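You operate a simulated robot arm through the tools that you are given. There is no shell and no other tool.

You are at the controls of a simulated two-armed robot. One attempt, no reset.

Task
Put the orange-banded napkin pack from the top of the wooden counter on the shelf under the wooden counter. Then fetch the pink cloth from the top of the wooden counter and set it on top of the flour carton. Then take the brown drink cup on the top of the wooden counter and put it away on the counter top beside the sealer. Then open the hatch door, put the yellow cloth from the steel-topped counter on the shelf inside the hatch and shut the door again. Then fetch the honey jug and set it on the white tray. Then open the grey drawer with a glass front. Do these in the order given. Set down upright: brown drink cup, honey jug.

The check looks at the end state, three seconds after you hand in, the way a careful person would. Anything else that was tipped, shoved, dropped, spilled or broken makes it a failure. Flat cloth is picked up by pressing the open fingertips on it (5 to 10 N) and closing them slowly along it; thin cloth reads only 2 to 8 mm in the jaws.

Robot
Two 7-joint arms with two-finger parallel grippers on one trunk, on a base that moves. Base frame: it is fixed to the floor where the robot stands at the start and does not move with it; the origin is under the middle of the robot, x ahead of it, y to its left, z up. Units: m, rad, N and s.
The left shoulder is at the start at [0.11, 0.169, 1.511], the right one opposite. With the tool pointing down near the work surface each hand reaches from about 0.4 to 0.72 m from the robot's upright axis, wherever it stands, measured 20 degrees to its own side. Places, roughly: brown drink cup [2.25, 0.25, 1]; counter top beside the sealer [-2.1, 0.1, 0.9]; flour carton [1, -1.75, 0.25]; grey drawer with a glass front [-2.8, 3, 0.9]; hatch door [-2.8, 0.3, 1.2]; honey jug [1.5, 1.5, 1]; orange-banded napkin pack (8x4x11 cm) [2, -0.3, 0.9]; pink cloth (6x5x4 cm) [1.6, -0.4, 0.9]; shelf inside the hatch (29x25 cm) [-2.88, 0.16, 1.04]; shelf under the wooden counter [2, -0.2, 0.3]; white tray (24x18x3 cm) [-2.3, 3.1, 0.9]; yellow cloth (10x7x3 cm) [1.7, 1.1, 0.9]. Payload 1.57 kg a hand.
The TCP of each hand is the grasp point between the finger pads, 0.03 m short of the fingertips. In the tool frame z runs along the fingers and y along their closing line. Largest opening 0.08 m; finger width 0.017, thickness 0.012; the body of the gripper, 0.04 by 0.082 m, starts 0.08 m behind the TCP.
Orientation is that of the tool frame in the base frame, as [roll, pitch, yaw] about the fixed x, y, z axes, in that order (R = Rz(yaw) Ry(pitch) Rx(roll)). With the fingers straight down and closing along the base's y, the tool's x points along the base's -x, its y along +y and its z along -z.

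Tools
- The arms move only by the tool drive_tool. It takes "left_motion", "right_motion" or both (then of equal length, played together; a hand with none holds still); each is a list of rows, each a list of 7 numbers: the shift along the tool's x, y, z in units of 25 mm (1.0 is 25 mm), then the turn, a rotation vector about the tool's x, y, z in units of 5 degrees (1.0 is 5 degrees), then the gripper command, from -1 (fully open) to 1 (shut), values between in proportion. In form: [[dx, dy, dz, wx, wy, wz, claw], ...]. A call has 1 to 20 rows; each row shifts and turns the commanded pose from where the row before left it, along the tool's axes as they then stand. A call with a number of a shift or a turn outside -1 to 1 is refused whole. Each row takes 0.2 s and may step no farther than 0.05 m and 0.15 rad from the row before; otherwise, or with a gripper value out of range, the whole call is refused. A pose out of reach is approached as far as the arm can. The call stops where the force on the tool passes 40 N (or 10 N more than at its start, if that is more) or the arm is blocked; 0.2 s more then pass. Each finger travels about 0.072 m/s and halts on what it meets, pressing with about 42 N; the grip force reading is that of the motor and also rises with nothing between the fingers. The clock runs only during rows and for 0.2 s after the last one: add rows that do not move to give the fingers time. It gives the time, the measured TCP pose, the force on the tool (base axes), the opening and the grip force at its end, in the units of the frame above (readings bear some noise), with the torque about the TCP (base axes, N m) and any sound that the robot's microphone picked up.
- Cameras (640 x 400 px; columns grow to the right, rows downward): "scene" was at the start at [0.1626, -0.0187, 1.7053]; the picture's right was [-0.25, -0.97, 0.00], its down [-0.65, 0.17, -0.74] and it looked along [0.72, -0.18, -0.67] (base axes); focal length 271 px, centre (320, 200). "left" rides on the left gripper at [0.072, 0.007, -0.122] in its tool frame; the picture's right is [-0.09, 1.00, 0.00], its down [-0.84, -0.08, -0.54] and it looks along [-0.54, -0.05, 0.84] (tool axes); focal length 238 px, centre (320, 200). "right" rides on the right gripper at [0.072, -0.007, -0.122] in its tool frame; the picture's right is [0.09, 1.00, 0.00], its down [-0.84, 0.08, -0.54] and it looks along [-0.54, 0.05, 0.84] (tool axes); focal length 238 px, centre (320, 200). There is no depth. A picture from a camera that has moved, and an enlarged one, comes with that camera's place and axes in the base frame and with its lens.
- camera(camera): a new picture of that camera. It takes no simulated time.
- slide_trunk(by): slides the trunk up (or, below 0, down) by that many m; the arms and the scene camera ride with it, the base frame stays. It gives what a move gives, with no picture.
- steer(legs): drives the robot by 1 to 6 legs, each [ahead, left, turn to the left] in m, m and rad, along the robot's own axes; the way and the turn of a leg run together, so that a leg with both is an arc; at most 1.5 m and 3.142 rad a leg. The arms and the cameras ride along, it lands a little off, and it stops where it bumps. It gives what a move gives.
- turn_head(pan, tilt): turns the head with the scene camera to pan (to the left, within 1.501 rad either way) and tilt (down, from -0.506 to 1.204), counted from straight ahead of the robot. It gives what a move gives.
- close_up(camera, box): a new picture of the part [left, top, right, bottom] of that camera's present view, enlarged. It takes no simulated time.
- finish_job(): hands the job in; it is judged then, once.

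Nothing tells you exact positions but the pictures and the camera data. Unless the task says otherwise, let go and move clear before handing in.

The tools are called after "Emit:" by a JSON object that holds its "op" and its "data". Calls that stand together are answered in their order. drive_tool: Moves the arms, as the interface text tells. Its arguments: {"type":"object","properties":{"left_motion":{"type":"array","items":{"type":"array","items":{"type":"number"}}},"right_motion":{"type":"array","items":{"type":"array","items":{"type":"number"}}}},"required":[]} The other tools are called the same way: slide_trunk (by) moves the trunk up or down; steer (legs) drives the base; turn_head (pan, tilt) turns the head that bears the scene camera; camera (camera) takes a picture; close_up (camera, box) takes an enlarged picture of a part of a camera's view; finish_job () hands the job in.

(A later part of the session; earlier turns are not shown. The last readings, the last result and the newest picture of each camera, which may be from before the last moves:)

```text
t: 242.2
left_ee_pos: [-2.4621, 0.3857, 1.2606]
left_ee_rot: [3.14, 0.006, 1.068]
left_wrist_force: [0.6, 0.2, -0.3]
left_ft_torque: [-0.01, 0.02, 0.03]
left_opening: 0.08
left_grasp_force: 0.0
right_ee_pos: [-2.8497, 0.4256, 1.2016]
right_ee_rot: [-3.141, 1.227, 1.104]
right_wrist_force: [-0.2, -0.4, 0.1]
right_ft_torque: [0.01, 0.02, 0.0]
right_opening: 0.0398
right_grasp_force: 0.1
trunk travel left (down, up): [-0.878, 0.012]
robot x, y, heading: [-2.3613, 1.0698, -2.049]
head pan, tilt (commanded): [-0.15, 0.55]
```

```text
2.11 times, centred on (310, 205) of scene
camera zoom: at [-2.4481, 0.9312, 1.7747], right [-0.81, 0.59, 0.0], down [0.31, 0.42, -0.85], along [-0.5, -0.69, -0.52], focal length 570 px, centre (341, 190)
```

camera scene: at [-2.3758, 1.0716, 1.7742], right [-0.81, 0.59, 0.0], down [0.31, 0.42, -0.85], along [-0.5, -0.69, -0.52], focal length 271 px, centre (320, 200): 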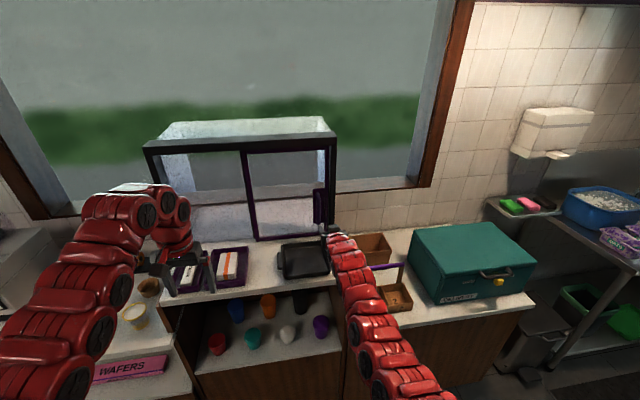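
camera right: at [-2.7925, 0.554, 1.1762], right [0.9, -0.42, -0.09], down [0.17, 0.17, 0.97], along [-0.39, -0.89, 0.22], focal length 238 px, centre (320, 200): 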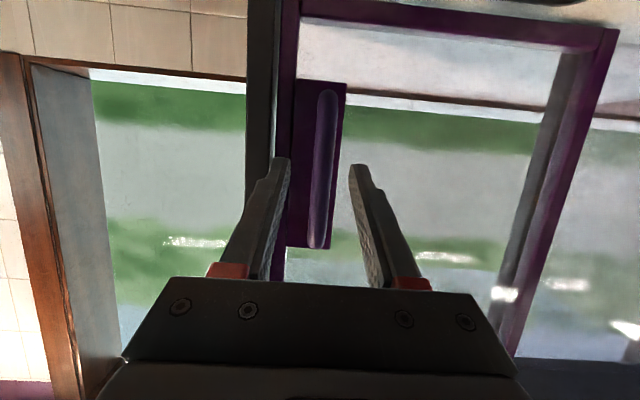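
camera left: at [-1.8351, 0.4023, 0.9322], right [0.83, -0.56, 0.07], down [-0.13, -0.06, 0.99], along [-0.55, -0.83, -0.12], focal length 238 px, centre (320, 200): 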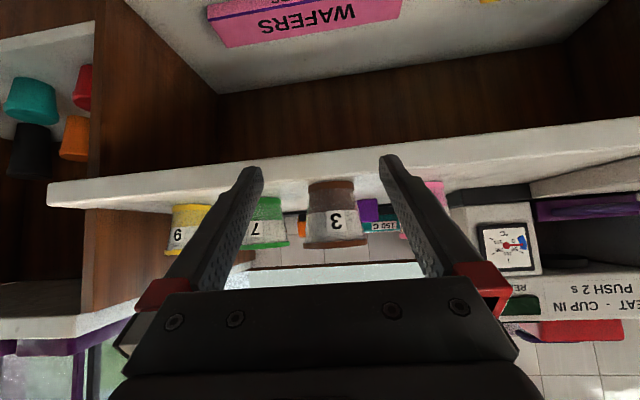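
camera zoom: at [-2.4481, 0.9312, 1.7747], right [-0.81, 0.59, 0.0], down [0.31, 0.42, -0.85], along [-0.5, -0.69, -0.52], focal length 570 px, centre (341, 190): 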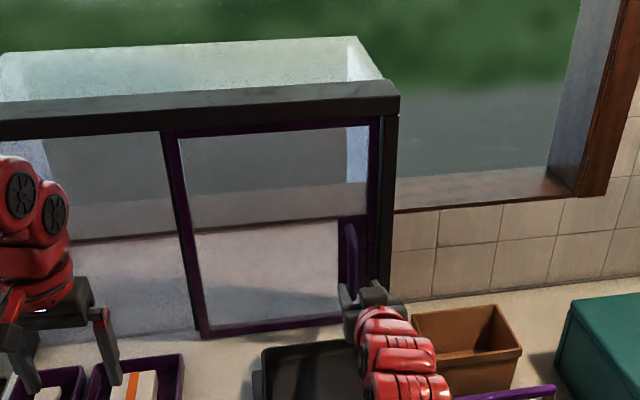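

The bar sits between the open fingers. I advance with the arm in small steps until the fingers flank the bar.

Emit:
{"op": "drive_tool", "data": {"right_motion": [[-0.137, -0.1, 0.376, 0, 0, 0, 0], [-0.137, 0, 0.376, 0, 0, 0, 0], [0, 0, 0, 0, 0, 0, 0]]}}

Emit:
{"op": "drive_tool", "data": {"right_motion": [[-0.137, 0, 0.376, 0, 0, 0, 0], [0, 0, 0, 0, 0, 0, 0]]}}

Emit:
{"op": "camera", "data": {"camera": "right"}}

```text
t: 243.1
left_ee_pos: [-2.4625, 0.3821, 1.2583]
left_ee_rot: [3.14, 0.001, 1.068]
left_wrist_force: [-0.8, -0.1, -0.5]
left_ft_torque: [0.03, 0.0, 0.0]
left_opening: 0.0803
left_grasp_force: 0.1
right_ee_pos: [-2.8611, 0.4063, 1.1996]
right_ee_rot: [3.14, 1.223, 1.103]
right_wrist_force: [-0.6, -0.3, 0.3]
right_ft_torque: [0.03, 0.0, 0.01]
right_opening: 0.0402
right_grasp_force: 0.1
trunk travel left (down, up): [-0.878, 0.012]
robot x, y, heading: [-2.3626, 1.0713, -2.05]
head pan, tilt (commanded): [-0.15, 0.55]
```

```text
t: 243.7
left_ee_pos: [-2.4624, 0.3837, 1.2592]
left_ee_rot: [3.14, 0.002, 1.069]
left_wrist_force: [0.1, 0.8, -0.5]
left_ft_torque: [0.0, 0.02, -0.05]
left_opening: 0.0798
left_grasp_force: 0.0
right_ee_pos: [-2.8657, 0.3994, 1.2015]
right_ee_rot: [-3.142, 1.224, 1.103]
right_wrist_force: [0.7, 0.6, 0.1]
right_ft_torque: [0.02, 0.04, 0.0]
right_opening: 0.0401
right_grasp_force: 0.1
trunk travel left (down, up): [-0.878, 0.012]
robot x, y, heading: [-2.3618, 1.0708, -2.048]
head pan, tilt (commanded): [-0.15, 0.55]
```

```text
taken
camera right: at [-2.809, 0.5261, 1.1756], right [0.9, -0.42, -0.09], down [0.17, 0.17, 0.97], along [-0.39, -0.89, 0.22], focal length 238 px, centre (320, 200)
```

right: 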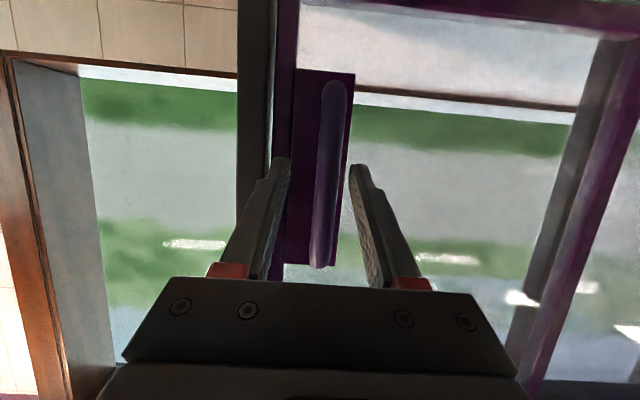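

Emit:
{"op": "drive_tool", "data": {"right_motion": [[-0.137, 0, 0.376, 0, 0, 0, 0], [0, 0, 0, 0, 0, 0, 0]]}}

Emit:
{"op": "drive_tool", "data": {"right_motion": [[-0.137, 0, 0.376, 0, 0, 0, 0], [0, 0, 0, 0, 0, 0, 0]]}}

Emit:
{"op": "camera", "data": {"camera": "right"}}

Emit:
{"op": "close_up", "data": {"camera": "scene", "box": [270, 160, 390, 280]}}

```text
t: 244.2
left_ee_pos: [-2.4623, 0.3824, 1.258]
left_ee_rot: [3.141, 0.001, 1.068]
left_wrist_force: [0.8, -0.2, 0.2]
left_ft_torque: [0.01, -0.02, 0.0]
left_opening: 0.0799
left_grasp_force: 0.1
right_ee_pos: [-2.871, 0.3886, 1.2005]
right_ee_rot: [3.14, 1.223, 1.101]
right_wrist_force: [-0.5, 0.0, -0.6]
right_ft_torque: [0.02, 0.01, 0.02]
right_opening: 0.0402
right_grasp_force: 0.2
trunk travel left (down, up): [-0.878, 0.012]
robot x, y, heading: [-2.3579, 1.073, -2.043]
head pan, tilt (commanded): [-0.15, 0.55]
```

```text
t: 244.8
left_ee_pos: [-2.4624, 0.3814, 1.2591]
left_ee_rot: [3.14, 0.002, 1.068]
left_wrist_force: [0.6, 0.0, -0.7]
left_ft_torque: [-0.01, -0.01, 0.01]
left_opening: 0.0801
left_grasp_force: 0.0
right_ee_pos: [-2.8737, 0.3798, 1.2013]
right_ee_rot: [3.139, 1.223, 1.104]
right_wrist_force: [0.1, 0.1, 0.3]
right_ft_torque: [-0.02, 0.01, 0.01]
right_opening: 0.04
right_grasp_force: 0.0
trunk travel left (down, up): [-0.878, 0.012]
robot x, y, heading: [-2.3607, 1.0712, -2.051]
head pan, tilt (commanded): [-0.15, 0.55]
```

```text
taken
camera right: at [-2.818, 0.5083, 1.1759], right [0.9, -0.42, -0.09], down [0.17, 0.17, 0.97], along [-0.39, -0.89, 0.22], focal length 238 px, centre (320, 200)
```

right: 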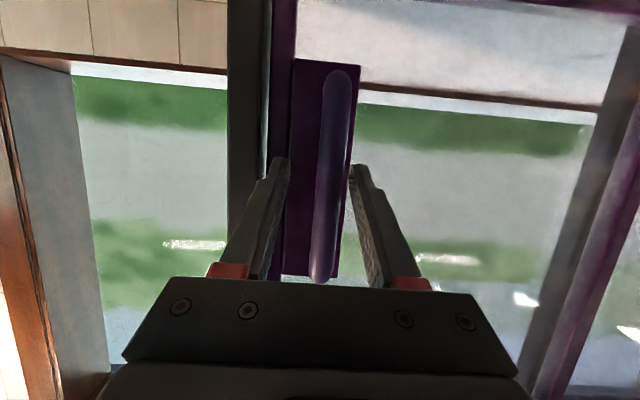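

```text
3.33 times, centred on (330, 220) of scene
camera zoom: at [-2.4495, 0.9283, 1.7743], right [-0.81, 0.59, 0.0], down [0.31, 0.42, -0.85], along [-0.5, -0.69, -0.52], focal length 902 px, centre (287, 133)
```

zoom: 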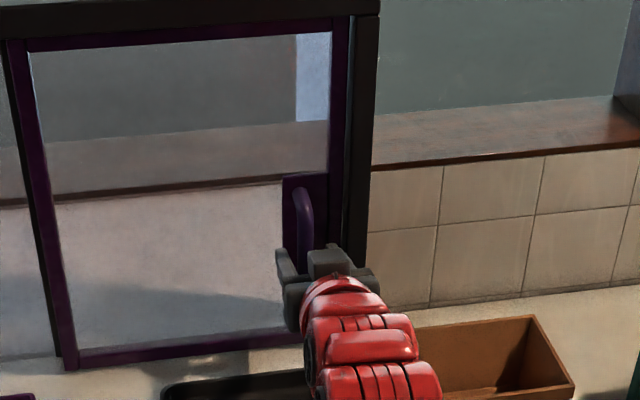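

Emit:
{"op": "drive_tool", "data": {"right_motion": [[-0.06, 0.3, 0.16, 0, 0, 0, 0], [0, 0, 0, 0, 0, 0, 0.2], [0, 0, 0, 0, 0, 0, 0.4], [0, 0, 0, 0, 0, 0, 0.5], [0, 0, 0, 0, 0, 0, 0.5]]}}

Emit:
{"op": "camera", "data": {"camera": "right"}}

```text
t: 246.1
left_ee_pos: [-2.4615, 0.3826, 1.2584]
left_ee_rot: [3.14, 0.004, 1.068]
left_wrist_force: [0.4, -0.3, 0.5]
left_ft_torque: [0.0, 0.01, -0.02]
left_opening: 0.08
left_grasp_force: 0.1
right_ee_pos: [-2.8674, 0.3721, 1.2016]
right_ee_rot: [3.141, 1.224, 1.107]
right_wrist_force: [6.0, -1.4, -0.3]
right_ft_torque: [-0.08, 0.02, 0.21]
right_opening: 0.0258
right_grasp_force: 2.8
trunk travel left (down, up): [-0.878, 0.012]
robot x, y, heading: [-2.3603, 1.0695, -2.047]
head pan, tilt (commanded): [-0.15, 0.55]
```

```text
taken
camera right: at [-2.8115, 0.5004, 1.1764], right [0.9, -0.42, -0.09], down [0.17, 0.17, 0.97], along [-0.39, -0.89, 0.22], focal length 238 px, centre (320, 200)
```

right: 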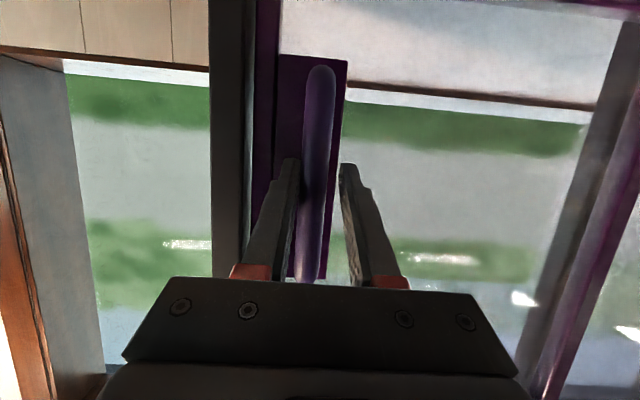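

Emit:
{"op": "drive_tool", "data": {"right_motion": [[0, 0, 0, 0, 0, 0, 0.6], [0, 0, 0, 0, 0, 0, 0.7], [0, 0, 0, 0, 0, 0, 0.8], [0, 0, 0, 0, 0, 0, 0.8]]}}

Emit:
{"op": "camera", "data": {"camera": "right"}}

```text
t: 247.1
left_ee_pos: [-2.4623, 0.3832, 1.2592]
left_ee_rot: [3.14, 0.003, 1.066]
left_wrist_force: [-0.6, 0.3, 0.8]
left_ft_torque: [0.01, 0.01, -0.01]
left_opening: 0.0798
left_grasp_force: 0.0
right_ee_pos: [-2.8723, 0.3746, 1.2006]
right_ee_rot: [-3.14, 1.225, 1.104]
right_wrist_force: [0.5, 1.9, 1.9]
right_ft_torque: [-0.16, -0.15, 0.09]
right_opening: 0.0157
right_grasp_force: 28.0
trunk travel left (down, up): [-0.878, 0.012]
robot x, y, heading: [-2.3639, 1.0687, -2.047]
head pan, tilt (commanded): [-0.15, 0.55]
```

```text
taken
camera right: at [-2.8148, 0.5023, 1.1764], right [0.9, -0.42, -0.09], down [0.17, 0.17, 0.97], along [-0.4, -0.89, 0.22], focal length 238 px, centre (320, 200)
```

right: 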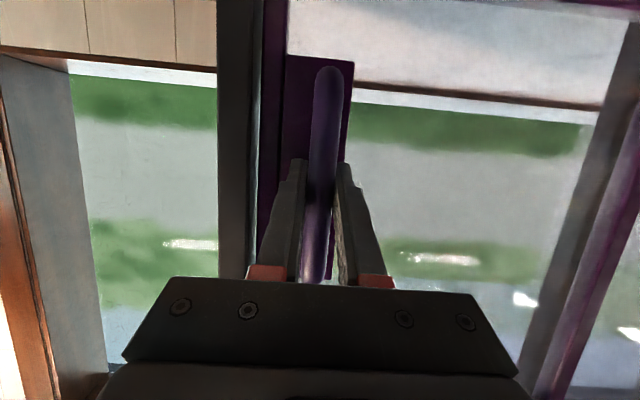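

The bar is gripped. I test the door's direction by sliding gently to the left.

Emit:
{"op": "drive_tool", "data": {"right_motion": [[0, 0.4, 0, 0, 0, 0, 0.8], [0, 0.4, 0, 0, 0, 0, 0.8], [0, 0, 0, 0, 0, 0, 0.8]]}}

Emit:
{"op": "camera", "data": {"camera": "right"}}

```text
t: 247.8
left_ee_pos: [-2.461, 0.3841, 1.2586]
left_ee_rot: [3.141, 0.005, 1.068]
left_wrist_force: [-0.2, 0.8, 0.2]
left_ft_torque: [0.01, -0.02, 0.02]
left_opening: 0.0799
left_grasp_force: 0.0
right_ee_pos: [-2.8524, 0.3642, 1.2014]
right_ee_rot: [3.14, 1.225, 1.101]
right_wrist_force: [1.9, 2.6, 0.5]
right_ft_torque: [0.07, 0.01, -0.03]
right_opening: 0.0158
right_grasp_force: 31.5
trunk travel left (down, up): [-0.878, 0.012]
robot x, y, heading: [-2.362, 1.0712, -2.046]
head pan, tilt (commanded): [-0.15, 0.55]
```

```text
taken
camera right: at [-2.7951, 0.4925, 1.1764], right [0.9, -0.42, -0.09], down [0.17, 0.17, 0.97], along [-0.39, -0.89, 0.22], focal length 238 px, centre (320, 200)
```

right: 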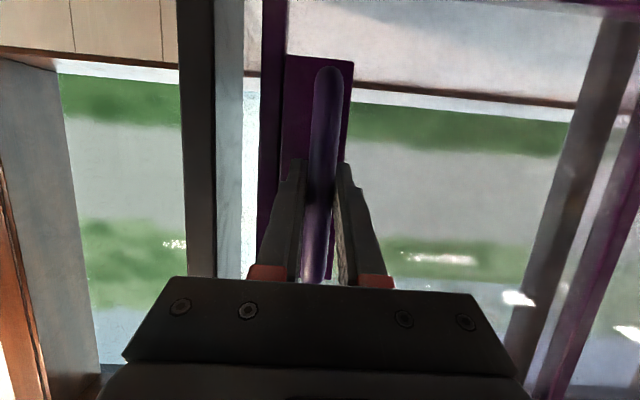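

The door slides to the left. I slide it open with the base moving sideways.

Emit:
{"op": "steer", "data": {"legs": [[0, 0.12, 0]]}}

Emit:
{"op": "camera", "data": {"camera": "right"}}

```text
t: 249.1
left_ee_pos: [-2.3563, 0.3298, 1.2598]
left_ee_rot: [3.137, 0.004, 1.066]
left_wrist_force: [-0.3, 0.0, 1.2]
left_ft_torque: [0.04, 0.0, 0.02]
left_opening: 0.08
left_grasp_force: 0.1
right_ee_pos: [-2.746, 0.3119, 1.2031]
right_ee_rot: [3.137, 1.224, 1.099]
right_wrist_force: [5.2, 15.1, -5.5]
right_ft_torque: [-0.58, -0.1, 0.15]
right_opening: 0.0159
right_grasp_force: 31.0
trunk travel left (down, up): [-0.878, 0.012]
robot x, y, heading: [-2.2488, 1.0143, -2.051]
head pan, tilt (commanded): [-0.15, 0.55]
```

```text
taken
camera right: at [-2.6891, 0.4396, 1.1764], right [0.9, -0.42, -0.08], down [0.17, 0.17, 0.97], along [-0.39, -0.89, 0.22], focal length 238 px, centre (320, 200)
```

right: 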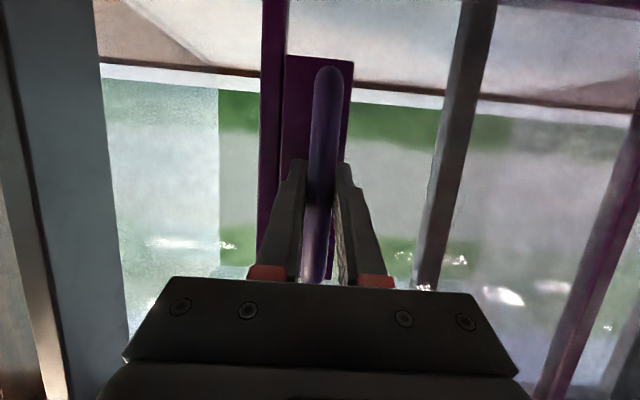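

Emit:
{"op": "drive_tool", "data": {"right_motion": [[0.068, 0, -0.188, 0, 0, 0, 0.8], [0, 0, 0, 0, 0, 0, 0.8]]}}

Emit:
{"op": "steer", "data": {"legs": [[-0.004, 0.13, 0]]}}

Emit:
{"op": "camera", "data": {"camera": "right"}}

Emit:
{"op": "camera", "data": {"camera": "scene"}}

```text
t: 249.7
left_ee_pos: [-2.3564, 0.3253, 1.2579]
left_ee_rot: [-3.141, -0.001, 1.067]
left_wrist_force: [0.3, 0.5, 1.1]
left_ft_torque: [-0.02, 0.01, 0.02]
left_opening: 0.0798
left_grasp_force: 0.0
right_ee_pos: [-2.7461, 0.3109, 1.2019]
right_ee_rot: [3.141, 1.225, 1.1]
right_wrist_force: [-10.2, -17.9, 10.1]
right_ft_torque: [0.14, -0.21, 0.09]
right_opening: 0.0159
right_grasp_force: 31.7
trunk travel left (down, up): [-0.878, 0.012]
robot x, y, heading: [-2.2509, 1.017, -2.046]
head pan, tilt (commanded): [-0.15, 0.55]
```

```text
t: 251.0
left_ee_pos: [-2.2419, 0.2726, 1.2581]
left_ee_rot: [3.136, 0.0, 1.064]
left_wrist_force: [-0.3, -1.0, -0.7]
left_ft_torque: [-0.01, 0.0, -0.01]
left_opening: 0.0802
left_grasp_force: 0.0
right_ee_pos: [-2.6309, 0.2616, 1.1975]
right_ee_rot: [3.138, 1.215, 1.095]
right_wrist_force: [-16.1, 20.6, -17.2]
right_ft_torque: [0.08, -0.09, -0.04]
right_opening: 0.0155
right_grasp_force: 31.0
trunk travel left (down, up): [-0.878, 0.012]
robot x, y, heading: [-2.1372, 0.9572, -2.047]
head pan, tilt (commanded): [-0.15, 0.55]
```

```text
taken
camera right: at [-2.5729, 0.3889, 1.1724], right [0.9, -0.43, -0.09], down [0.17, 0.16, 0.97], along [-0.4, -0.89, 0.21], focal length 238 px, centre (320, 200)
```

right: 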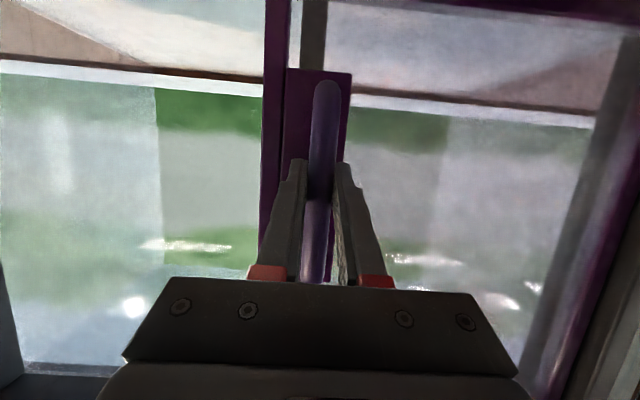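

```text
taken
camera scene: at [-2.2274, 0.8171, 1.7738], right [-0.81, 0.59, 0.0], down [0.31, 0.42, -0.85], along [-0.5, -0.69, -0.52], focal length 271 px, centre (320, 200)
```

scene: 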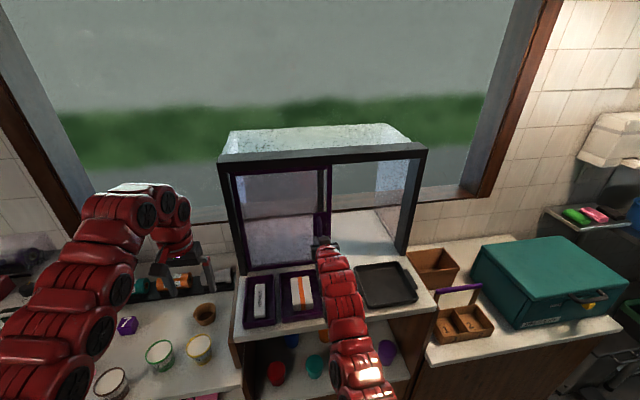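

The door is fully open (end stop felt). I release the handle and back away.

Emit:
{"op": "drive_tool", "data": {"right_motion": [[0, -0.1, 0, 0, 0, 0, 0.6], [0, 0, 0, 0, 0, 0, 0.3], [0, 0, 0, 0, 0, 0, 0], [0, 0, 0, 0, 0, 0, 0], [0.137, 0, -0.376, 0, 0, 0, 0], [0.137, 0, -0.376, 0, 0, 0, 0], [0.137, 0, -0.376, 0, 0, 0, 0], [0.137, 0, -0.376, 0, 0, 0, 0]]}}

Emit:
{"op": "steer", "data": {"legs": [[-0.35, 0, 0]]}}

Emit:
{"op": "turn_head", "data": {"pan": -0.35, "tilt": 0.45}}

Emit:
{"op": "camera", "data": {"camera": "scene"}}

Emit:
{"op": "close_up", "data": {"camera": "scene", "box": [180, 100, 440, 280]}}

```text
t: 252.8
left_ee_pos: [-2.2378, 0.2725, 1.2585]
left_ee_rot: [3.14, 0.003, 1.064]
left_wrist_force: [0.2, 0.7, 0.3]
left_ft_torque: [0.03, 0.03, 0.0]
left_opening: 0.0799
left_grasp_force: 0.1
right_ee_pos: [-2.611, 0.297, 1.1995]
right_ee_rot: [-3.134, 1.217, 1.103]
right_wrist_force: [-0.9, 0.8, 0.5]
right_ft_torque: [0.04, 0.02, 0.02]
right_opening: 0.0398
right_grasp_force: 0.1
trunk travel left (down, up): [-0.878, 0.012]
robot x, y, heading: [-2.1332, 0.9541, -2.053]
head pan, tilt (commanded): [-0.15, 0.55]
```

```text
t: 255.0
left_ee_pos: [-2.0788, 0.5738, 1.2582]
left_ee_rot: [3.14, 0.002, 1.066]
left_wrist_force: [-0.2, -0.3, 0.4]
left_ft_torque: [-0.02, 0.0, -0.01]
left_opening: 0.0801
left_grasp_force: 0.2
right_ee_pos: [-2.452, 0.5991, 1.1976]
right_ee_rot: [-3.134, 1.216, 1.102]
right_wrist_force: [-0.5, 0.1, 0.2]
right_ft_torque: [-0.01, -0.04, -0.05]
right_opening: 0.0401
right_grasp_force: 0.1
trunk travel left (down, up): [-0.878, 0.012]
robot x, y, heading: [-1.9713, 1.2618, -2.051]
head pan, tilt (commanded): [-0.15, 0.55]
```

```text
t: 255.8
left_ee_pos: [-2.0789, 0.5747, 1.2592]
left_ee_rot: [3.14, 0.001, 1.064]
left_wrist_force: [-0.3, 0.6, -0.1]
left_ft_torque: [-0.02, 0.0, -0.03]
left_opening: 0.0799
left_grasp_force: 0.0
right_ee_pos: [-2.4512, 0.6012, 1.1995]
right_ee_rot: [-3.134, 1.217, 1.103]
right_wrist_force: [0.0, -0.3, 1.1]
right_ft_torque: [0.01, -0.01, 0.0]
right_opening: 0.04
right_grasp_force: 0.0
trunk travel left (down, up): [-0.878, 0.012]
robot x, y, heading: [-1.9754, 1.2616, -2.05]
head pan, tilt (commanded): [-0.351, 0.45]
```

```text
taken
camera scene: at [-2.0788, 1.132, 1.7834], right [-0.68, 0.74, 0.0], down [0.32, 0.29, -0.9], along [-0.66, -0.61, -0.44], focal length 271 px, centre (320, 200)
```

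scene: 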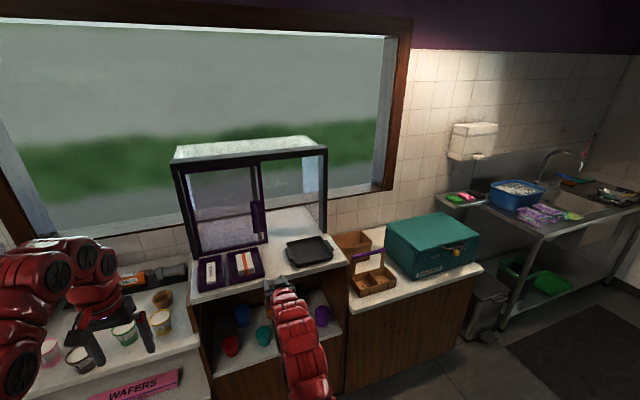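

```text
2.22 times, centred on (310, 190) of scene
camera zoom: at [-2.0788, 1.132, 1.7834], right [-0.68, 0.74, 0.0], down [0.32, 0.29, -0.9], along [-0.66, -0.61, -0.44], focal length 601 px, centre (342, 222)
```

zoom: 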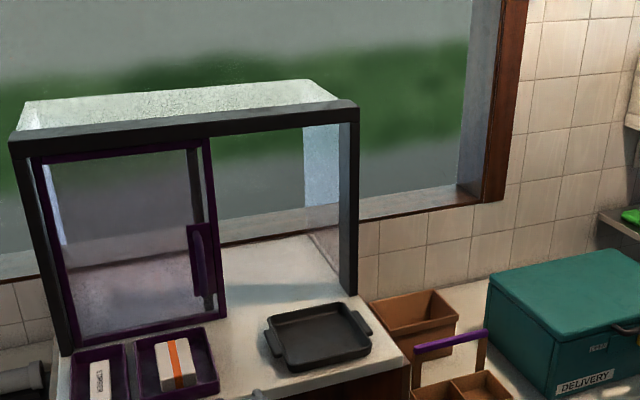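

The hatch stands open. Now I fetch the yellow cloth: back into the aisle, turn and drive to the steel counter.

Emit:
{"op": "steer", "data": {"legs": [[-0.2, 0, 0], [0, 0, 1.59], [1.4, 0, 0], [1.3, 0, 0]]}}

Emit:
{"op": "turn_head", "data": {"pan": 0.9, "tilt": 0.5}}

Emit:
{"op": "camera", "data": {"camera": "scene"}}

```text
t: 273.9
left_ee_pos: [1.1654, 0.0049, 1.2582]
left_ee_rot: [3.14, 0.001, 2.603]
left_wrist_force: [-1.1, 0.7, 0.4]
left_ft_torque: [0.01, 0.01, 0.01]
left_opening: 0.08
left_grasp_force: 0.1
right_ee_pos: [1.1287, -0.3665, 1.1986]
right_ee_rot: [-3.135, 1.216, 2.64]
right_wrist_force: [1.2, -0.5, -0.1]
right_ft_torque: [-0.04, 0.0, 0.0]
right_opening: 0.0398
right_grasp_force: 0.0
trunk travel left (down, up): [-0.878, 0.012]
robot x, y, heading: [0.4847, 0.1349, -0.509]
head pan, tilt (commanded): [-0.351, 0.45]
```

```text
t: 275.3
left_ee_pos: [1.1669, 0.0039, 1.2579]
left_ee_rot: [-3.141, 0.002, 2.601]
left_wrist_force: [-0.4, -0.3, -0.5]
left_ft_torque: [0.02, 0.0, -0.04]
left_opening: 0.08
left_grasp_force: 0.2
right_ee_pos: [1.1279, -0.3672, 1.2001]
right_ee_rot: [-3.134, 1.217, 2.641]
right_wrist_force: [0.2, 0.6, -0.1]
right_ft_torque: [0.0, -0.03, -0.03]
right_opening: 0.04
right_grasp_force: 0.0
trunk travel left (down, up): [-0.878, 0.012]
robot x, y, heading: [0.4831, 0.132, -0.511]
head pan, tilt (commanded): [0.901, 0.499]
```

```text
taken
camera scene: at [0.6392, 0.1284, 1.7788], right [0.38, -0.93, 0.0], down [-0.44, -0.18, -0.88], along [0.81, 0.33, -0.48], focal length 271 px, centre (320, 200)
```

scene: 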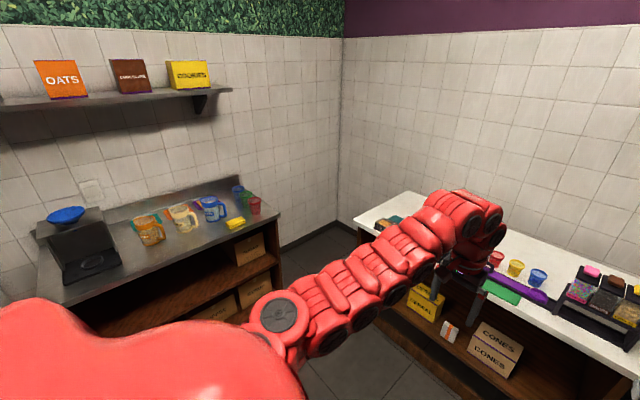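

Emit:
{"op": "steer", "data": {"legs": [[0, 0, 1.62], [0, -0.47, 0]]}}

Emit:
{"op": "drive_tool", "data": {"right_motion": [[0, 0, 0, 0, 1, 0, -0.5], [0, 0, 0, 0, 1, 0, -1], [0, 0, 0, 0, 1, 0, -1], [0, 0, 0, 0, 1, 0, -1], [0, 0, 0, 0, 0, 0, -1]]}}

Emit:
{"op": "turn_head", "data": {"pan": 0.0, "tilt": 0.6}}

Emit:
{"op": "camera", "data": {"camera": "scene"}}

Emit:
{"op": "close_up", "data": {"camera": "scene", "box": [200, 100, 480, 280]}}

```text
t: 282.0
left_ee_pos: [0.9937, 0.6105, 1.2586]
left_ee_rot: [3.14, 0.003, -2.066]
left_wrist_force: [0.0, -0.1, 0.3]
left_ft_torque: [-0.02, 0.01, -0.04]
left_opening: 0.0801
left_grasp_force: 0.1
right_ee_pos: [1.3666, 0.5891, 1.1986]
right_ee_rot: [-3.133, 1.218, -2.027]
right_wrist_force: [0.0, -0.5, -0.7]
right_ft_torque: [-0.04, -0.04, -0.01]
right_opening: 0.0402
right_grasp_force: 0.1
trunk travel left (down, up): [-0.878, 0.012]
robot x, y, heading: [0.8951, -0.0745, 1.107]
head pan, tilt (commanded): [0.901, 0.499]
```

```text
t: 283.2
left_ee_pos: [0.9924, 0.6104, 1.2577]
left_ee_rot: [3.141, 0.001, -2.063]
left_wrist_force: [0.1, 0.0, -0.2]
left_ft_torque: [0.0, 0.0, -0.01]
left_opening: 0.08
left_grasp_force: 0.1
right_ee_pos: [1.3668, 0.589, 1.2004]
right_ee_rot: [-3.14, 0.867, -2.031]
right_wrist_force: [0.2, 0.2, 0.7]
right_ft_torque: [-0.01, -0.01, 0.01]
right_opening: 0.08
right_grasp_force: 0.2
trunk travel left (down, up): [-0.878, 0.012]
robot x, y, heading: [0.8993, -0.0775, 1.106]
head pan, tilt (commanded): [0.901, 0.499]
```

```text
t: 284.4
left_ee_pos: [0.9935, 0.6101, 1.2597]
left_ee_rot: [3.14, 0.002, -2.062]
left_wrist_force: [-0.2, 0.2, 0.8]
left_ft_torque: [-0.03, 0.02, 0.01]
left_opening: 0.0801
left_grasp_force: 0.0
right_ee_pos: [1.3667, 0.5887, 1.1983]
right_ee_rot: [-3.14, 0.869, -2.03]
right_wrist_force: [-0.3, 0.2, 0.5]
right_ft_torque: [-0.01, -0.02, -0.02]
right_opening: 0.08
right_grasp_force: 0.1
trunk travel left (down, up): [-0.878, 0.012]
robot x, y, heading: [0.9, -0.0747, 1.105]
head pan, tilt (commanded): [0.0, 0.6]
```

```text
taken
camera scene: at [0.9754, 0.0754, 1.7697], right [0.89, -0.45, 0.0], down [-0.25, -0.5, -0.83], along [0.37, 0.74, -0.56], focal length 271 px, centre (320, 200)
```

scene: 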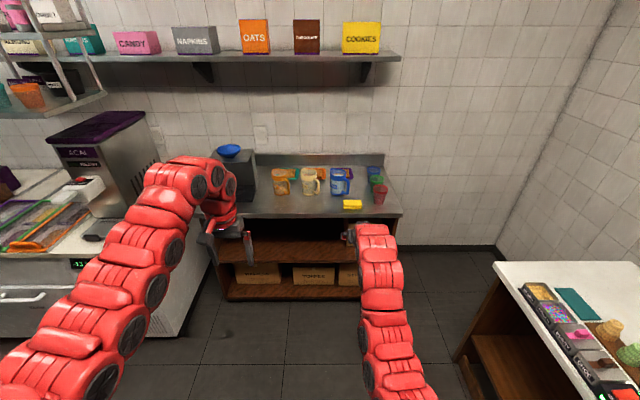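

```text
2.22 times, centred on (340, 190) of scene
camera zoom: at [0.9754, 0.0754, 1.7697], right [0.89, -0.45, 0.0], down [-0.25, -0.5, -0.83], along [0.37, 0.74, -0.56], focal length 601 px, centre (276, 222)
```

zoom: 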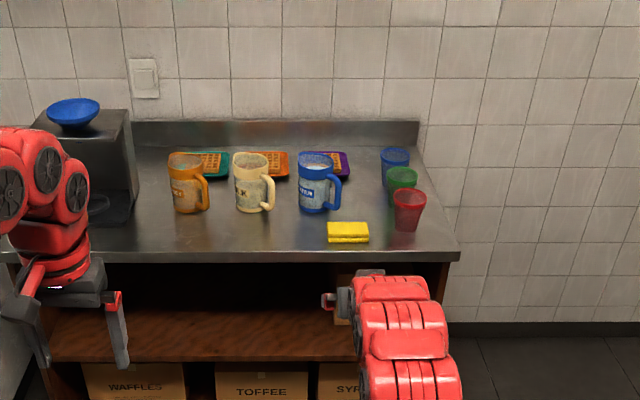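

On the steel counter I see the HONEY (orange), MILK and WATER jugs, the cups and the yellow cloth near the front edge. Let me zoom for its exact pose.

Emit:
{"op": "close_up", "data": {"camera": "scene", "box": [310, 160, 410, 235]}}

Emit:
{"op": "camera", "data": {"camera": "right"}}

Emit:
{"op": "camera", "data": {"camera": "left"}}

```text
5.33 times, centred on (360, 198) of scene
camera zoom: at [0.9754, 0.0754, 1.7697], right [0.89, -0.45, 0.0], down [-0.25, -0.5, -0.83], along [0.37, 0.74, -0.56], focal length 1443 px, centre (107, 213)
```

zoom: 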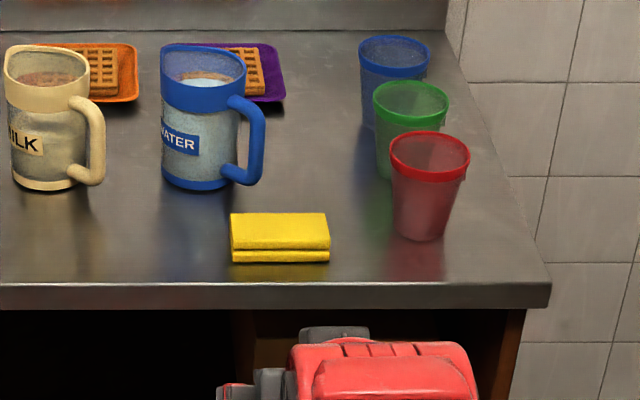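

```text
taken
camera right: at [1.3104, 0.4625, 1.2236], right [-0.92, 0.39, -0.07], down [-0.01, 0.15, 0.99], along [0.4, 0.91, -0.13], focal length 238 px, centre (320, 200)
```

right: 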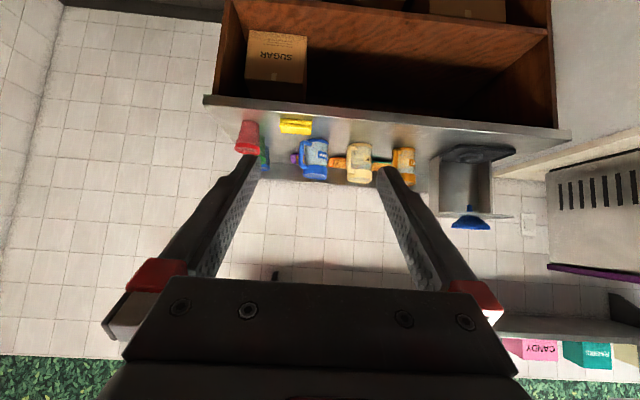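

```text
taken
camera left: at [0.9521, 0.5506, 1.3799], right [-0.83, 0.55, 0.0], down [0.47, 0.7, 0.54], along [0.3, 0.45, -0.84], focal length 238 px, centre (320, 200)
```

left: 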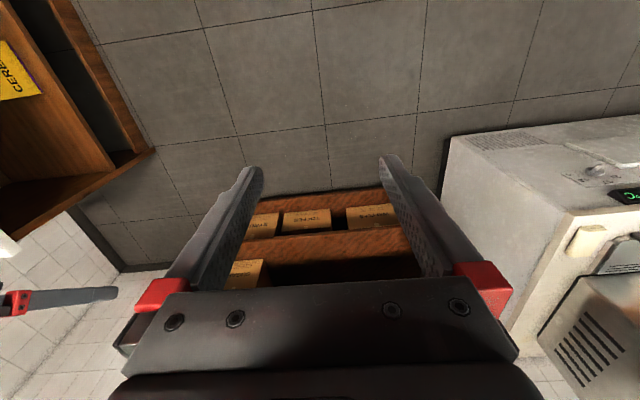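

I fold the right hand back to tool-down and turn the left hand so that it points to the right and 40° below horizontal, closing fore-aft across the cloth's 7 cm side.

Emit:
{"op": "drive_tool", "data": {"right_motion": [[0.08, 0, -0.717, 0, 1, 0, -1], [0.141, 0, -0.707, 0, 1, 0, -1], [0.203, 0, -0.692, 0, 1, 0, -1], [0.262, 0, -0.672, 0, 1, 0, -1], [0.32, 0, -0.646, 0, 1, 0, -1], [0.375, 0, -0.617, 0, 1, 0, -1], [0.427, 0, -0.581, 0, 1, 0, -1], [0.476, 0, -0.541, 0, 1, 0, -1], [0.522, 0, -0.498, 0, 1, 0, -1], [0.563, 0, -0.45, 0, 1, 0, -1], [0, 0, 0, 0, 0, 0, -1]], "left_motion": [[0, 0, 0, 0, 0, 1, -1], [0, 0, 0, 0, 0, 1, -1], [0, 0, 0, 0, 0, 1, -1], [0, 0, 0, 0, 0, 1, -1], [0, 0, 0, 0, 0, 1, -1], [0, 0, 0, 0, 0, 1, -1], [0, 0, 0, 0, 0, 1, -1], [0, 0, 0, 0, 0, 1, -1], [0, 0, 0, 0, 0, 1, -1], [0, 0, 0, 0, 0, 1, -1], [0, 0, 0, 0, 0, 1, -1]]}}

Emit:
{"op": "drive_tool", "data": {"left_motion": [[-0.9, 0, 0, 0, -1, 0, -1], [-0.9, 0, 0, 0, -1, 0, -1], [-0.9, 0, 0, 0, -1, 0, -1], [-0.9, 0, 0, 0, -1, 0, -1], [-0.9, 0, 0, 0, -1, 0, -1], [-0.9, 0, 0, 0, -1, 0, -1], [-0.9, 0, 0, 0, -1, 0, -1], [-0.9, 0, 0, 0, -1, 0, -1], [-0.9, 0, 0, 0, -1, 0, -1], [-0.9, 0, 0, 0, -1, 0, -1], [0, 0, 0, 0, 0, 0, -1]]}}

Emit:
{"op": "camera", "data": {"camera": "scene"}}

```text
t: 286.8
left_ee_pos: [0.9938, 0.6111, 1.2596]
left_ee_rot: [3.138, 0.0, -3.028]
left_wrist_force: [0.8, 0.2, -0.1]
left_ft_torque: [-0.02, -0.01, -0.05]
left_opening: 0.08
left_grasp_force: 0.1
right_ee_pos: [1.2998, 0.4546, 1.2993]
right_ee_rot: [-3.138, -0.007, -2.033]
right_wrist_force: [0.2, -0.6, -0.4]
right_ft_torque: [0.01, -0.01, 0.03]
right_opening: 0.0802
right_grasp_force: 0.1
trunk travel left (down, up): [-0.878, 0.012]
robot x, y, heading: [0.8942, -0.0773, 1.1]
head pan, tilt (commanded): [0.0, 0.6]
```

```text
t: 289.2
left_ee_pos: [1.1947, 0.6341, 1.3443]
left_ee_rot: [3.137, 0.874, -3.028]
left_wrist_force: [-0.4, -0.1, -0.5]
left_ft_torque: [-0.02, 0.0, -0.02]
left_opening: 0.0799
left_grasp_force: 0.0
right_ee_pos: [1.2993, 0.4556, 1.298]
right_ee_rot: [-3.139, -0.005, -2.033]
right_wrist_force: [-0.5, -0.7, -0.1]
right_ft_torque: [-0.02, 0.0, 0.02]
right_opening: 0.0799
right_grasp_force: 0.1
trunk travel left (down, up): [-0.878, 0.012]
robot x, y, heading: [0.8964, -0.0799, 1.102]
head pan, tilt (commanded): [0.0, 0.6]
```

```text
taken
camera scene: at [0.9753, 0.0754, 1.7697], right [0.89, -0.45, 0.0], down [-0.25, -0.5, -0.82], along [0.37, 0.74, -0.57], focal length 271 px, centre (320, 200)
```

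scene: 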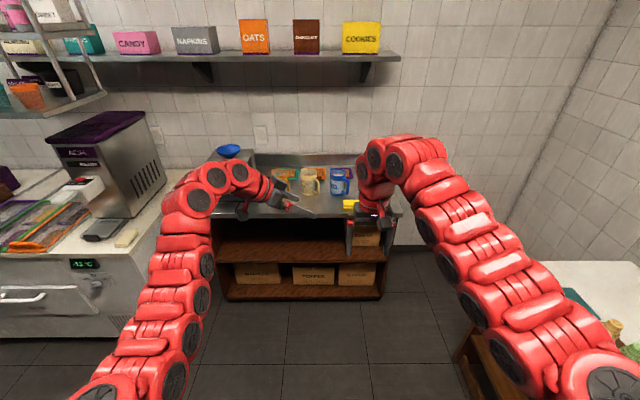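

Emit:
{"op": "drive_tool", "data": {"right_motion": [[0, -1, 0, 0, 0, 0, -1], [0, -1, 0, 0, 0, 0, -1], [0, -1, 0, 0, 0, 0, -1], [0, -1, 0, 0, 0, 0, -1], [0, -1, 0, 0, 0, 0, -1]]}}

Emit:
{"op": "steer", "data": {"legs": [[0.15, 0.19, 0], [0, 0, -0.574]]}}

Emit:
{"op": "turn_head", "data": {"pan": 0.35, "tilt": 0.65}}

Emit:
{"op": "camera", "data": {"camera": "scene"}}

Emit:
{"op": "camera", "data": {"camera": "left"}}

```text
t: 290.4
left_ee_pos: [1.1945, 0.6346, 1.3432]
left_ee_rot: [3.138, 0.87, -3.029]
left_wrist_force: [-0.3, -0.4, -0.5]
left_ft_torque: [-0.01, 0.0, 0.01]
left_opening: 0.08
left_grasp_force: 0.2
right_ee_pos: [1.4142, 0.3986, 1.2995]
right_ee_rot: [-3.141, -0.004, -2.032]
right_wrist_force: [0.5, -1.0, 0.5]
right_ft_torque: [0.02, 0.02, 0.01]
right_opening: 0.0802
right_grasp_force: 0.1
trunk travel left (down, up): [-0.878, 0.012]
robot x, y, heading: [0.8951, -0.0771, 1.107]
head pan, tilt (commanded): [0.0, 0.6]
```

```text
t: 293.8
left_ee_pos: [1.4269, 0.5845, 1.3424]
left_ee_rot: [3.138, 0.872, 2.688]
left_wrist_force: [-0.1, 0.3, -0.5]
left_ft_torque: [-0.03, 0.0, 0.01]
left_opening: 0.08
left_grasp_force: 0.1
right_ee_pos: [1.4867, 0.2683, 1.2986]
right_ee_rot: [-3.139, -0.006, -2.599]
right_wrist_force: [0.7, 1.1, -0.9]
right_ft_torque: [0.01, 0.02, -0.02]
right_opening: 0.08
right_grasp_force: 0.0
trunk travel left (down, up): [-0.878, 0.012]
robot x, y, heading: [0.7971, 0.1415, 0.537]
head pan, tilt (commanded): [0.0, 0.6]
```

```text
t: 294.6
left_ee_pos: [1.429, 0.5844, 1.3425]
left_ee_rot: [3.137, 0.871, 2.69]
left_wrist_force: [0.1, 0.1, -0.5]
left_ft_torque: [0.01, 0.01, -0.04]
left_opening: 0.08
left_grasp_force: 0.0
right_ee_pos: [1.4862, 0.2684, 1.2984]
right_ee_rot: [-3.141, -0.006, -2.599]
right_wrist_force: [-0.2, -0.3, 0.7]
right_ft_torque: [-0.02, 0.02, 0.0]
right_opening: 0.0801
right_grasp_force: 0.0
trunk travel left (down, up): [-0.878, 0.012]
robot x, y, heading: [0.7956, 0.1419, 0.538]
head pan, tilt (commanded): [0.351, 0.649]
```

```text
taken
camera scene: at [0.9221, 0.2523, 1.7655], right [0.78, -0.63, 0.0], down [-0.38, -0.47, -0.8], along [0.5, 0.62, -0.6], focal length 271 px, centre (320, 200)
```

scene: 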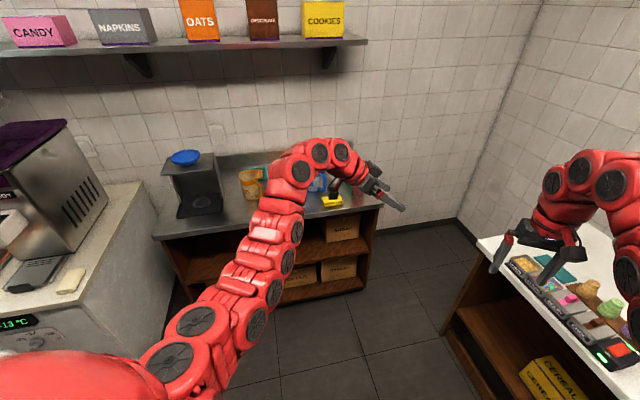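

```text
taken
camera left: at [1.3033, 0.6512, 1.3654], right [0.49, 0.87, 0.07], down [0.08, -0.13, 0.99], along [0.87, -0.47, -0.13], focal length 238 px, centre (320, 200)
```

left: 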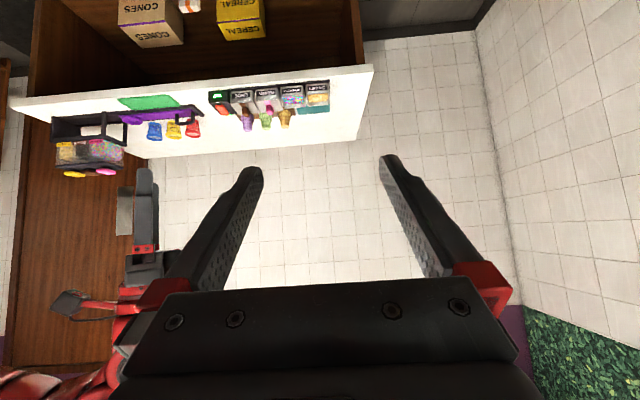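

Emit:
{"op": "close_up", "data": {"camera": "scene", "box": [290, 160, 410, 250]}}

Emit:
{"op": "camera", "data": {"camera": "right"}}

```text
4.44 times, centred on (350, 205) of scene
camera zoom: at [0.9221, 0.2523, 1.7655], right [0.78, -0.63, 0.0], down [-0.38, -0.47, -0.8], along [0.5, 0.62, -0.6], focal length 1203 px, centre (187, 178)
```

zoom: 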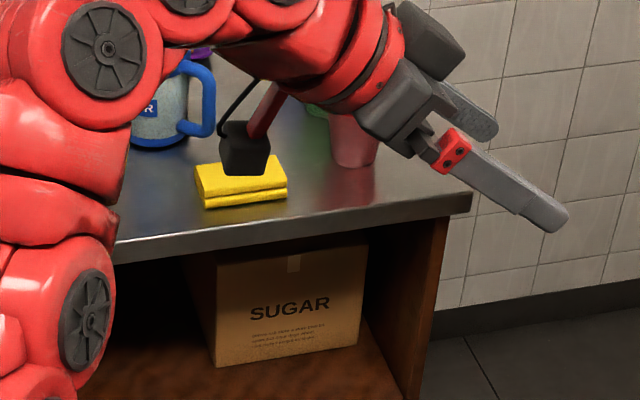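

```text
taken
camera right: at [1.429, 0.2264, 1.4215], right [-0.59, 0.81, 0.0], down [0.68, 0.5, 0.54], along [0.43, 0.32, -0.84], focal length 238 px, centre (320, 200)
```

right: 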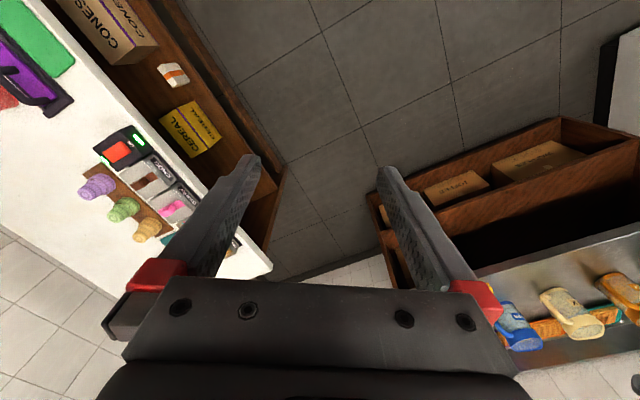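

The cloth lies at u≈0.972–1.071, v≈1.694–1.755 on the counter at z≈0.90. I drive the left hand over it at a safe height.

Emit:
{"op": "steer", "data": {"legs": [[0.47, 0.316, 0]]}}

Emit:
{"op": "turn_head", "data": {"pan": 0.3, "tilt": 0.9}}

Emit:
{"op": "camera", "data": {"camera": "scene"}}

Emit:
{"op": "camera", "data": {"camera": "left"}}

Emit:
{"op": "camera", "data": {"camera": "right"}}

```text
t: 297.8
left_ee_pos: [1.6602, 1.1028, 1.3426]
left_ee_rot: [3.136, 0.873, 2.701]
left_wrist_force: [-0.5, 0.5, 0.1]
left_ft_torque: [0.02, 0.03, 0.01]
left_opening: 0.0801
left_grasp_force: 0.1
right_ee_pos: [1.7223, 0.7872, 1.2988]
right_ee_rot: [-3.14, -0.006, -2.587]
right_wrist_force: [0.6, 0.8, 0.3]
right_ft_torque: [0.01, -0.03, -0.02]
right_opening: 0.08
right_grasp_force: 0.0
trunk travel left (down, up): [-0.878, 0.012]
robot x, y, heading: [1.0345, 0.6552, 0.549]
head pan, tilt (commanded): [0.351, 0.649]
```

```text
t: 298.6
left_ee_pos: [1.6601, 1.1043, 1.3432]
left_ee_rot: [3.139, 0.87, 2.702]
left_wrist_force: [0.5, -0.2, 0.7]
left_ft_torque: [-0.04, 0.0, -0.01]
left_opening: 0.08
left_grasp_force: 0.0
right_ee_pos: [1.7238, 0.7894, 1.2977]
right_ee_rot: [-3.141, -0.006, -2.586]
right_wrist_force: [-0.2, 1.3, -0.6]
right_ft_torque: [-0.02, 0.03, 0.02]
right_opening: 0.0802
right_grasp_force: 0.0
trunk travel left (down, up): [-0.878, 0.012]
robot x, y, heading: [1.0333, 0.6556, 0.547]
head pan, tilt (commanded): [0.3, 0.901]
```

```text
taken
camera scene: at [1.1545, 0.7552, 1.7449], right [0.75, -0.66, 0.0], down [-0.52, -0.59, -0.62], along [0.41, 0.47, -0.78], focal length 271 px, centre (320, 200)
```

scene: 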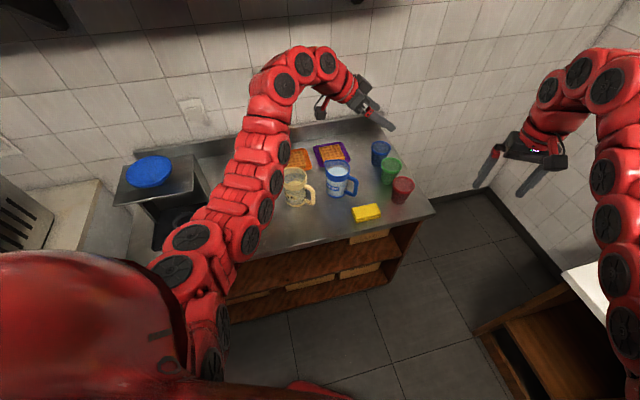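

```text
taken
camera left: at [1.535, 1.1696, 1.365], right [0.48, 0.88, 0.07], down [0.08, -0.12, 0.99], along [0.88, -0.46, -0.13], focal length 238 px, centre (320, 200)
```

left: 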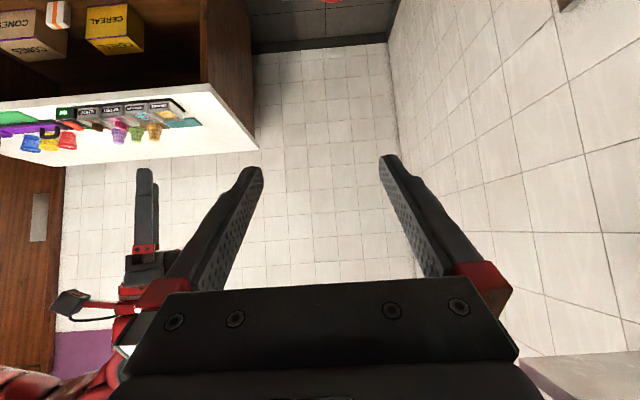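

```text
taken
camera right: at [1.6658, 0.7464, 1.4213], right [-0.6, 0.8, 0.0], down [0.67, 0.51, 0.54], along [0.43, 0.32, -0.84], focal length 238 px, centre (320, 200)
```

right: 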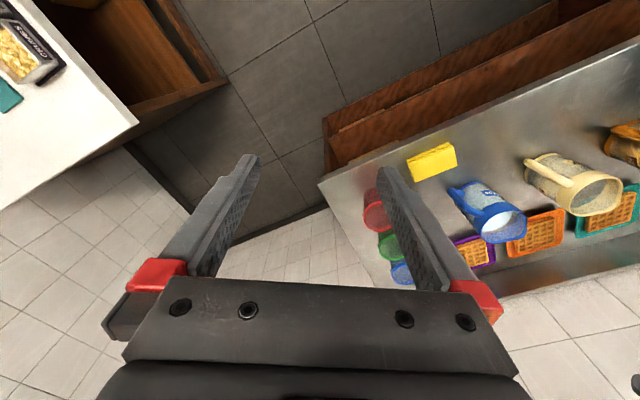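

Emit:
{"op": "close_up", "data": {"camera": "scene", "box": [320, 180, 440, 250]}}

Emit:
{"op": "close_up", "data": {"camera": "right", "box": [380, 120, 500, 200]}}

```text
5.33 times, centred on (380, 215) of scene
camera zoom: at [1.1545, 0.7552, 1.7449], right [0.75, -0.66, 0.0], down [-0.52, -0.59, -0.62], along [0.41, 0.47, -0.78], focal length 1443 px, centre (0, 120)
```

zoom: 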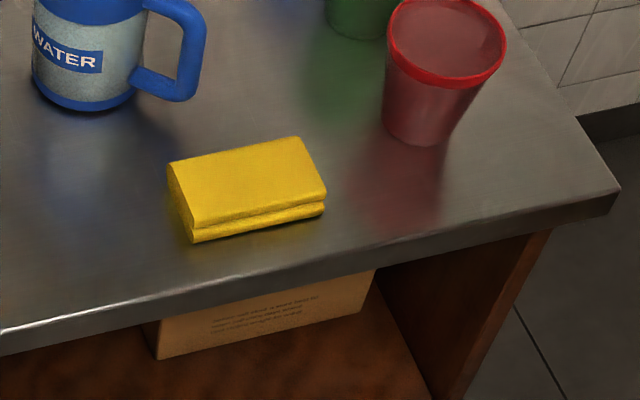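

```text
5.00 times, centred on (440, 160) of right
camera zoom: at [1.6658, 0.7464, 1.4213], right [-0.6, 0.8, 0.0], down [0.67, 0.51, 0.54], along [0.43, 0.32, -0.84], focal length 1192 px, centre (-280, 400)
```

zoom: 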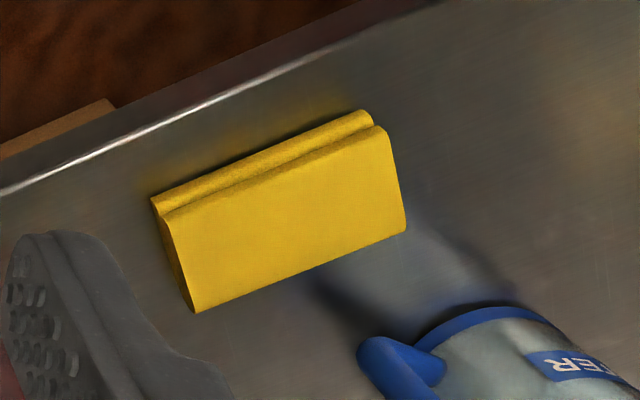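

The cloth is about 5.5 cm deep (v≈1.697–1.748), so the 8 cm opening straddles it well. I centre the hand and lower with the trunk.

Emit:
{"op": "drive_tool", "data": {"left_motion": [[-0.463, -0.12, 0.55, 0, 0, 0, -1], [0, 0, 0, 0, 0, 0, -1]]}}

Emit:
{"op": "slide_trunk", "data": {"by": -0.36}}

Emit:
{"op": "camera", "data": {"camera": "left"}}

Emit:
{"op": "close_up", "data": {"camera": "scene", "box": [280, 120, 480, 280]}}

Emit:
{"op": "camera", "data": {"camera": "right"}}

```text
t: 299.2
left_ee_pos: [1.6744, 1.0951, 1.3433]
left_ee_rot: [3.136, 0.873, 2.7]
left_wrist_force: [-0.7, 0.4, 0.1]
left_ft_torque: [0.0, 0.0, 0.01]
left_opening: 0.0801
left_grasp_force: 0.1
right_ee_pos: [1.7224, 0.7874, 1.2989]
right_ee_rot: [-3.14, -0.006, -2.587]
right_wrist_force: [-0.2, 1.1, -0.6]
right_ft_torque: [0.01, 0.0, 0.02]
right_opening: 0.0799
right_grasp_force: 0.0
trunk travel left (down, up): [-0.878, 0.012]
robot x, y, heading: [1.0392, 0.6569, 0.549]
head pan, tilt (commanded): [0.3, 0.901]
```

```text
t: 302.7
left_ee_pos: [1.6737, 1.0928, 0.9837]
left_ee_rot: [3.135, 0.875, 2.701]
left_wrist_force: [-0.8, 0.5, 0.1]
left_ft_torque: [-0.02, 0.05, 0.01]
left_opening: 0.0797
left_grasp_force: 0.0
right_ee_pos: [1.7228, 0.7871, 0.9379]
right_ee_rot: [-3.141, -0.006, -2.587]
right_wrist_force: [-0.1, 0.6, -0.2]
right_ft_torque: [0.0, 0.03, 0.01]
right_opening: 0.0799
right_grasp_force: 0.0
trunk travel left (down, up): [-0.518, 0.372]
robot x, y, heading: [1.0338, 0.6545, 0.546]
head pan, tilt (commanded): [0.3, 0.901]
```

```text
taken
camera left: at [1.549, 1.1592, 1.0058], right [0.48, 0.88, 0.07], down [0.08, -0.12, 0.99], along [0.88, -0.46, -0.13], focal length 238 px, centre (320, 200)
```

left: 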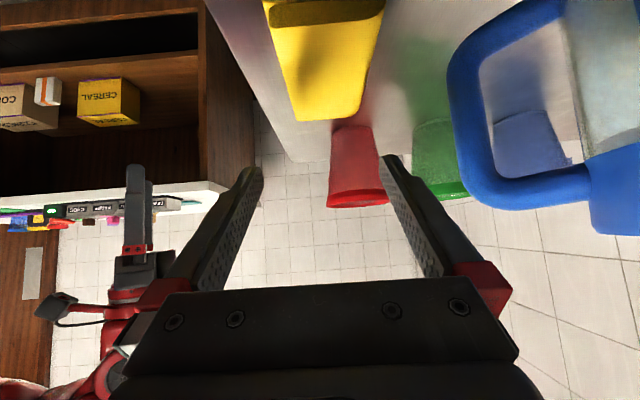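

```text
2.50 times, centred on (380, 200) of scene
camera zoom: at [1.154, 0.7544, 1.385], right [0.75, -0.66, 0.0], down [-0.52, -0.59, -0.62], along [0.41, 0.47, -0.78], focal length 676 px, centre (170, 200)
```

zoom: 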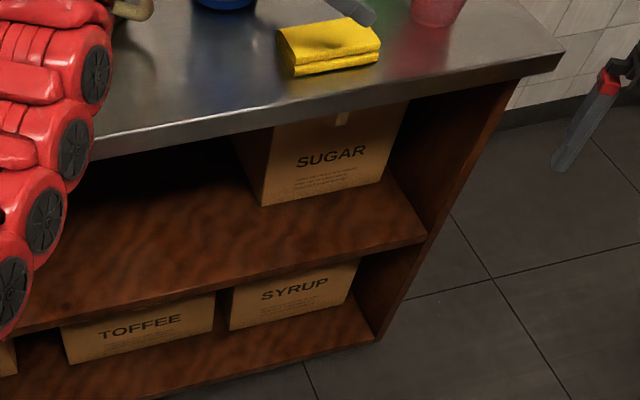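

```text
taken
camera right: at [1.6654, 0.7458, 1.0616], right [-0.6, 0.8, 0.0], down [0.67, 0.51, 0.54], along [0.43, 0.32, -0.84], focal length 238 px, centre (320, 200)
```

right: 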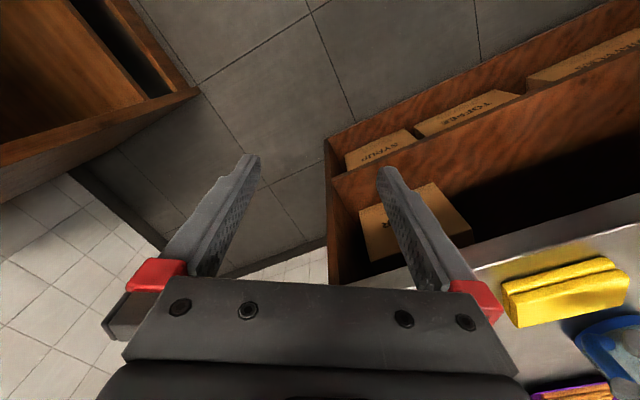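

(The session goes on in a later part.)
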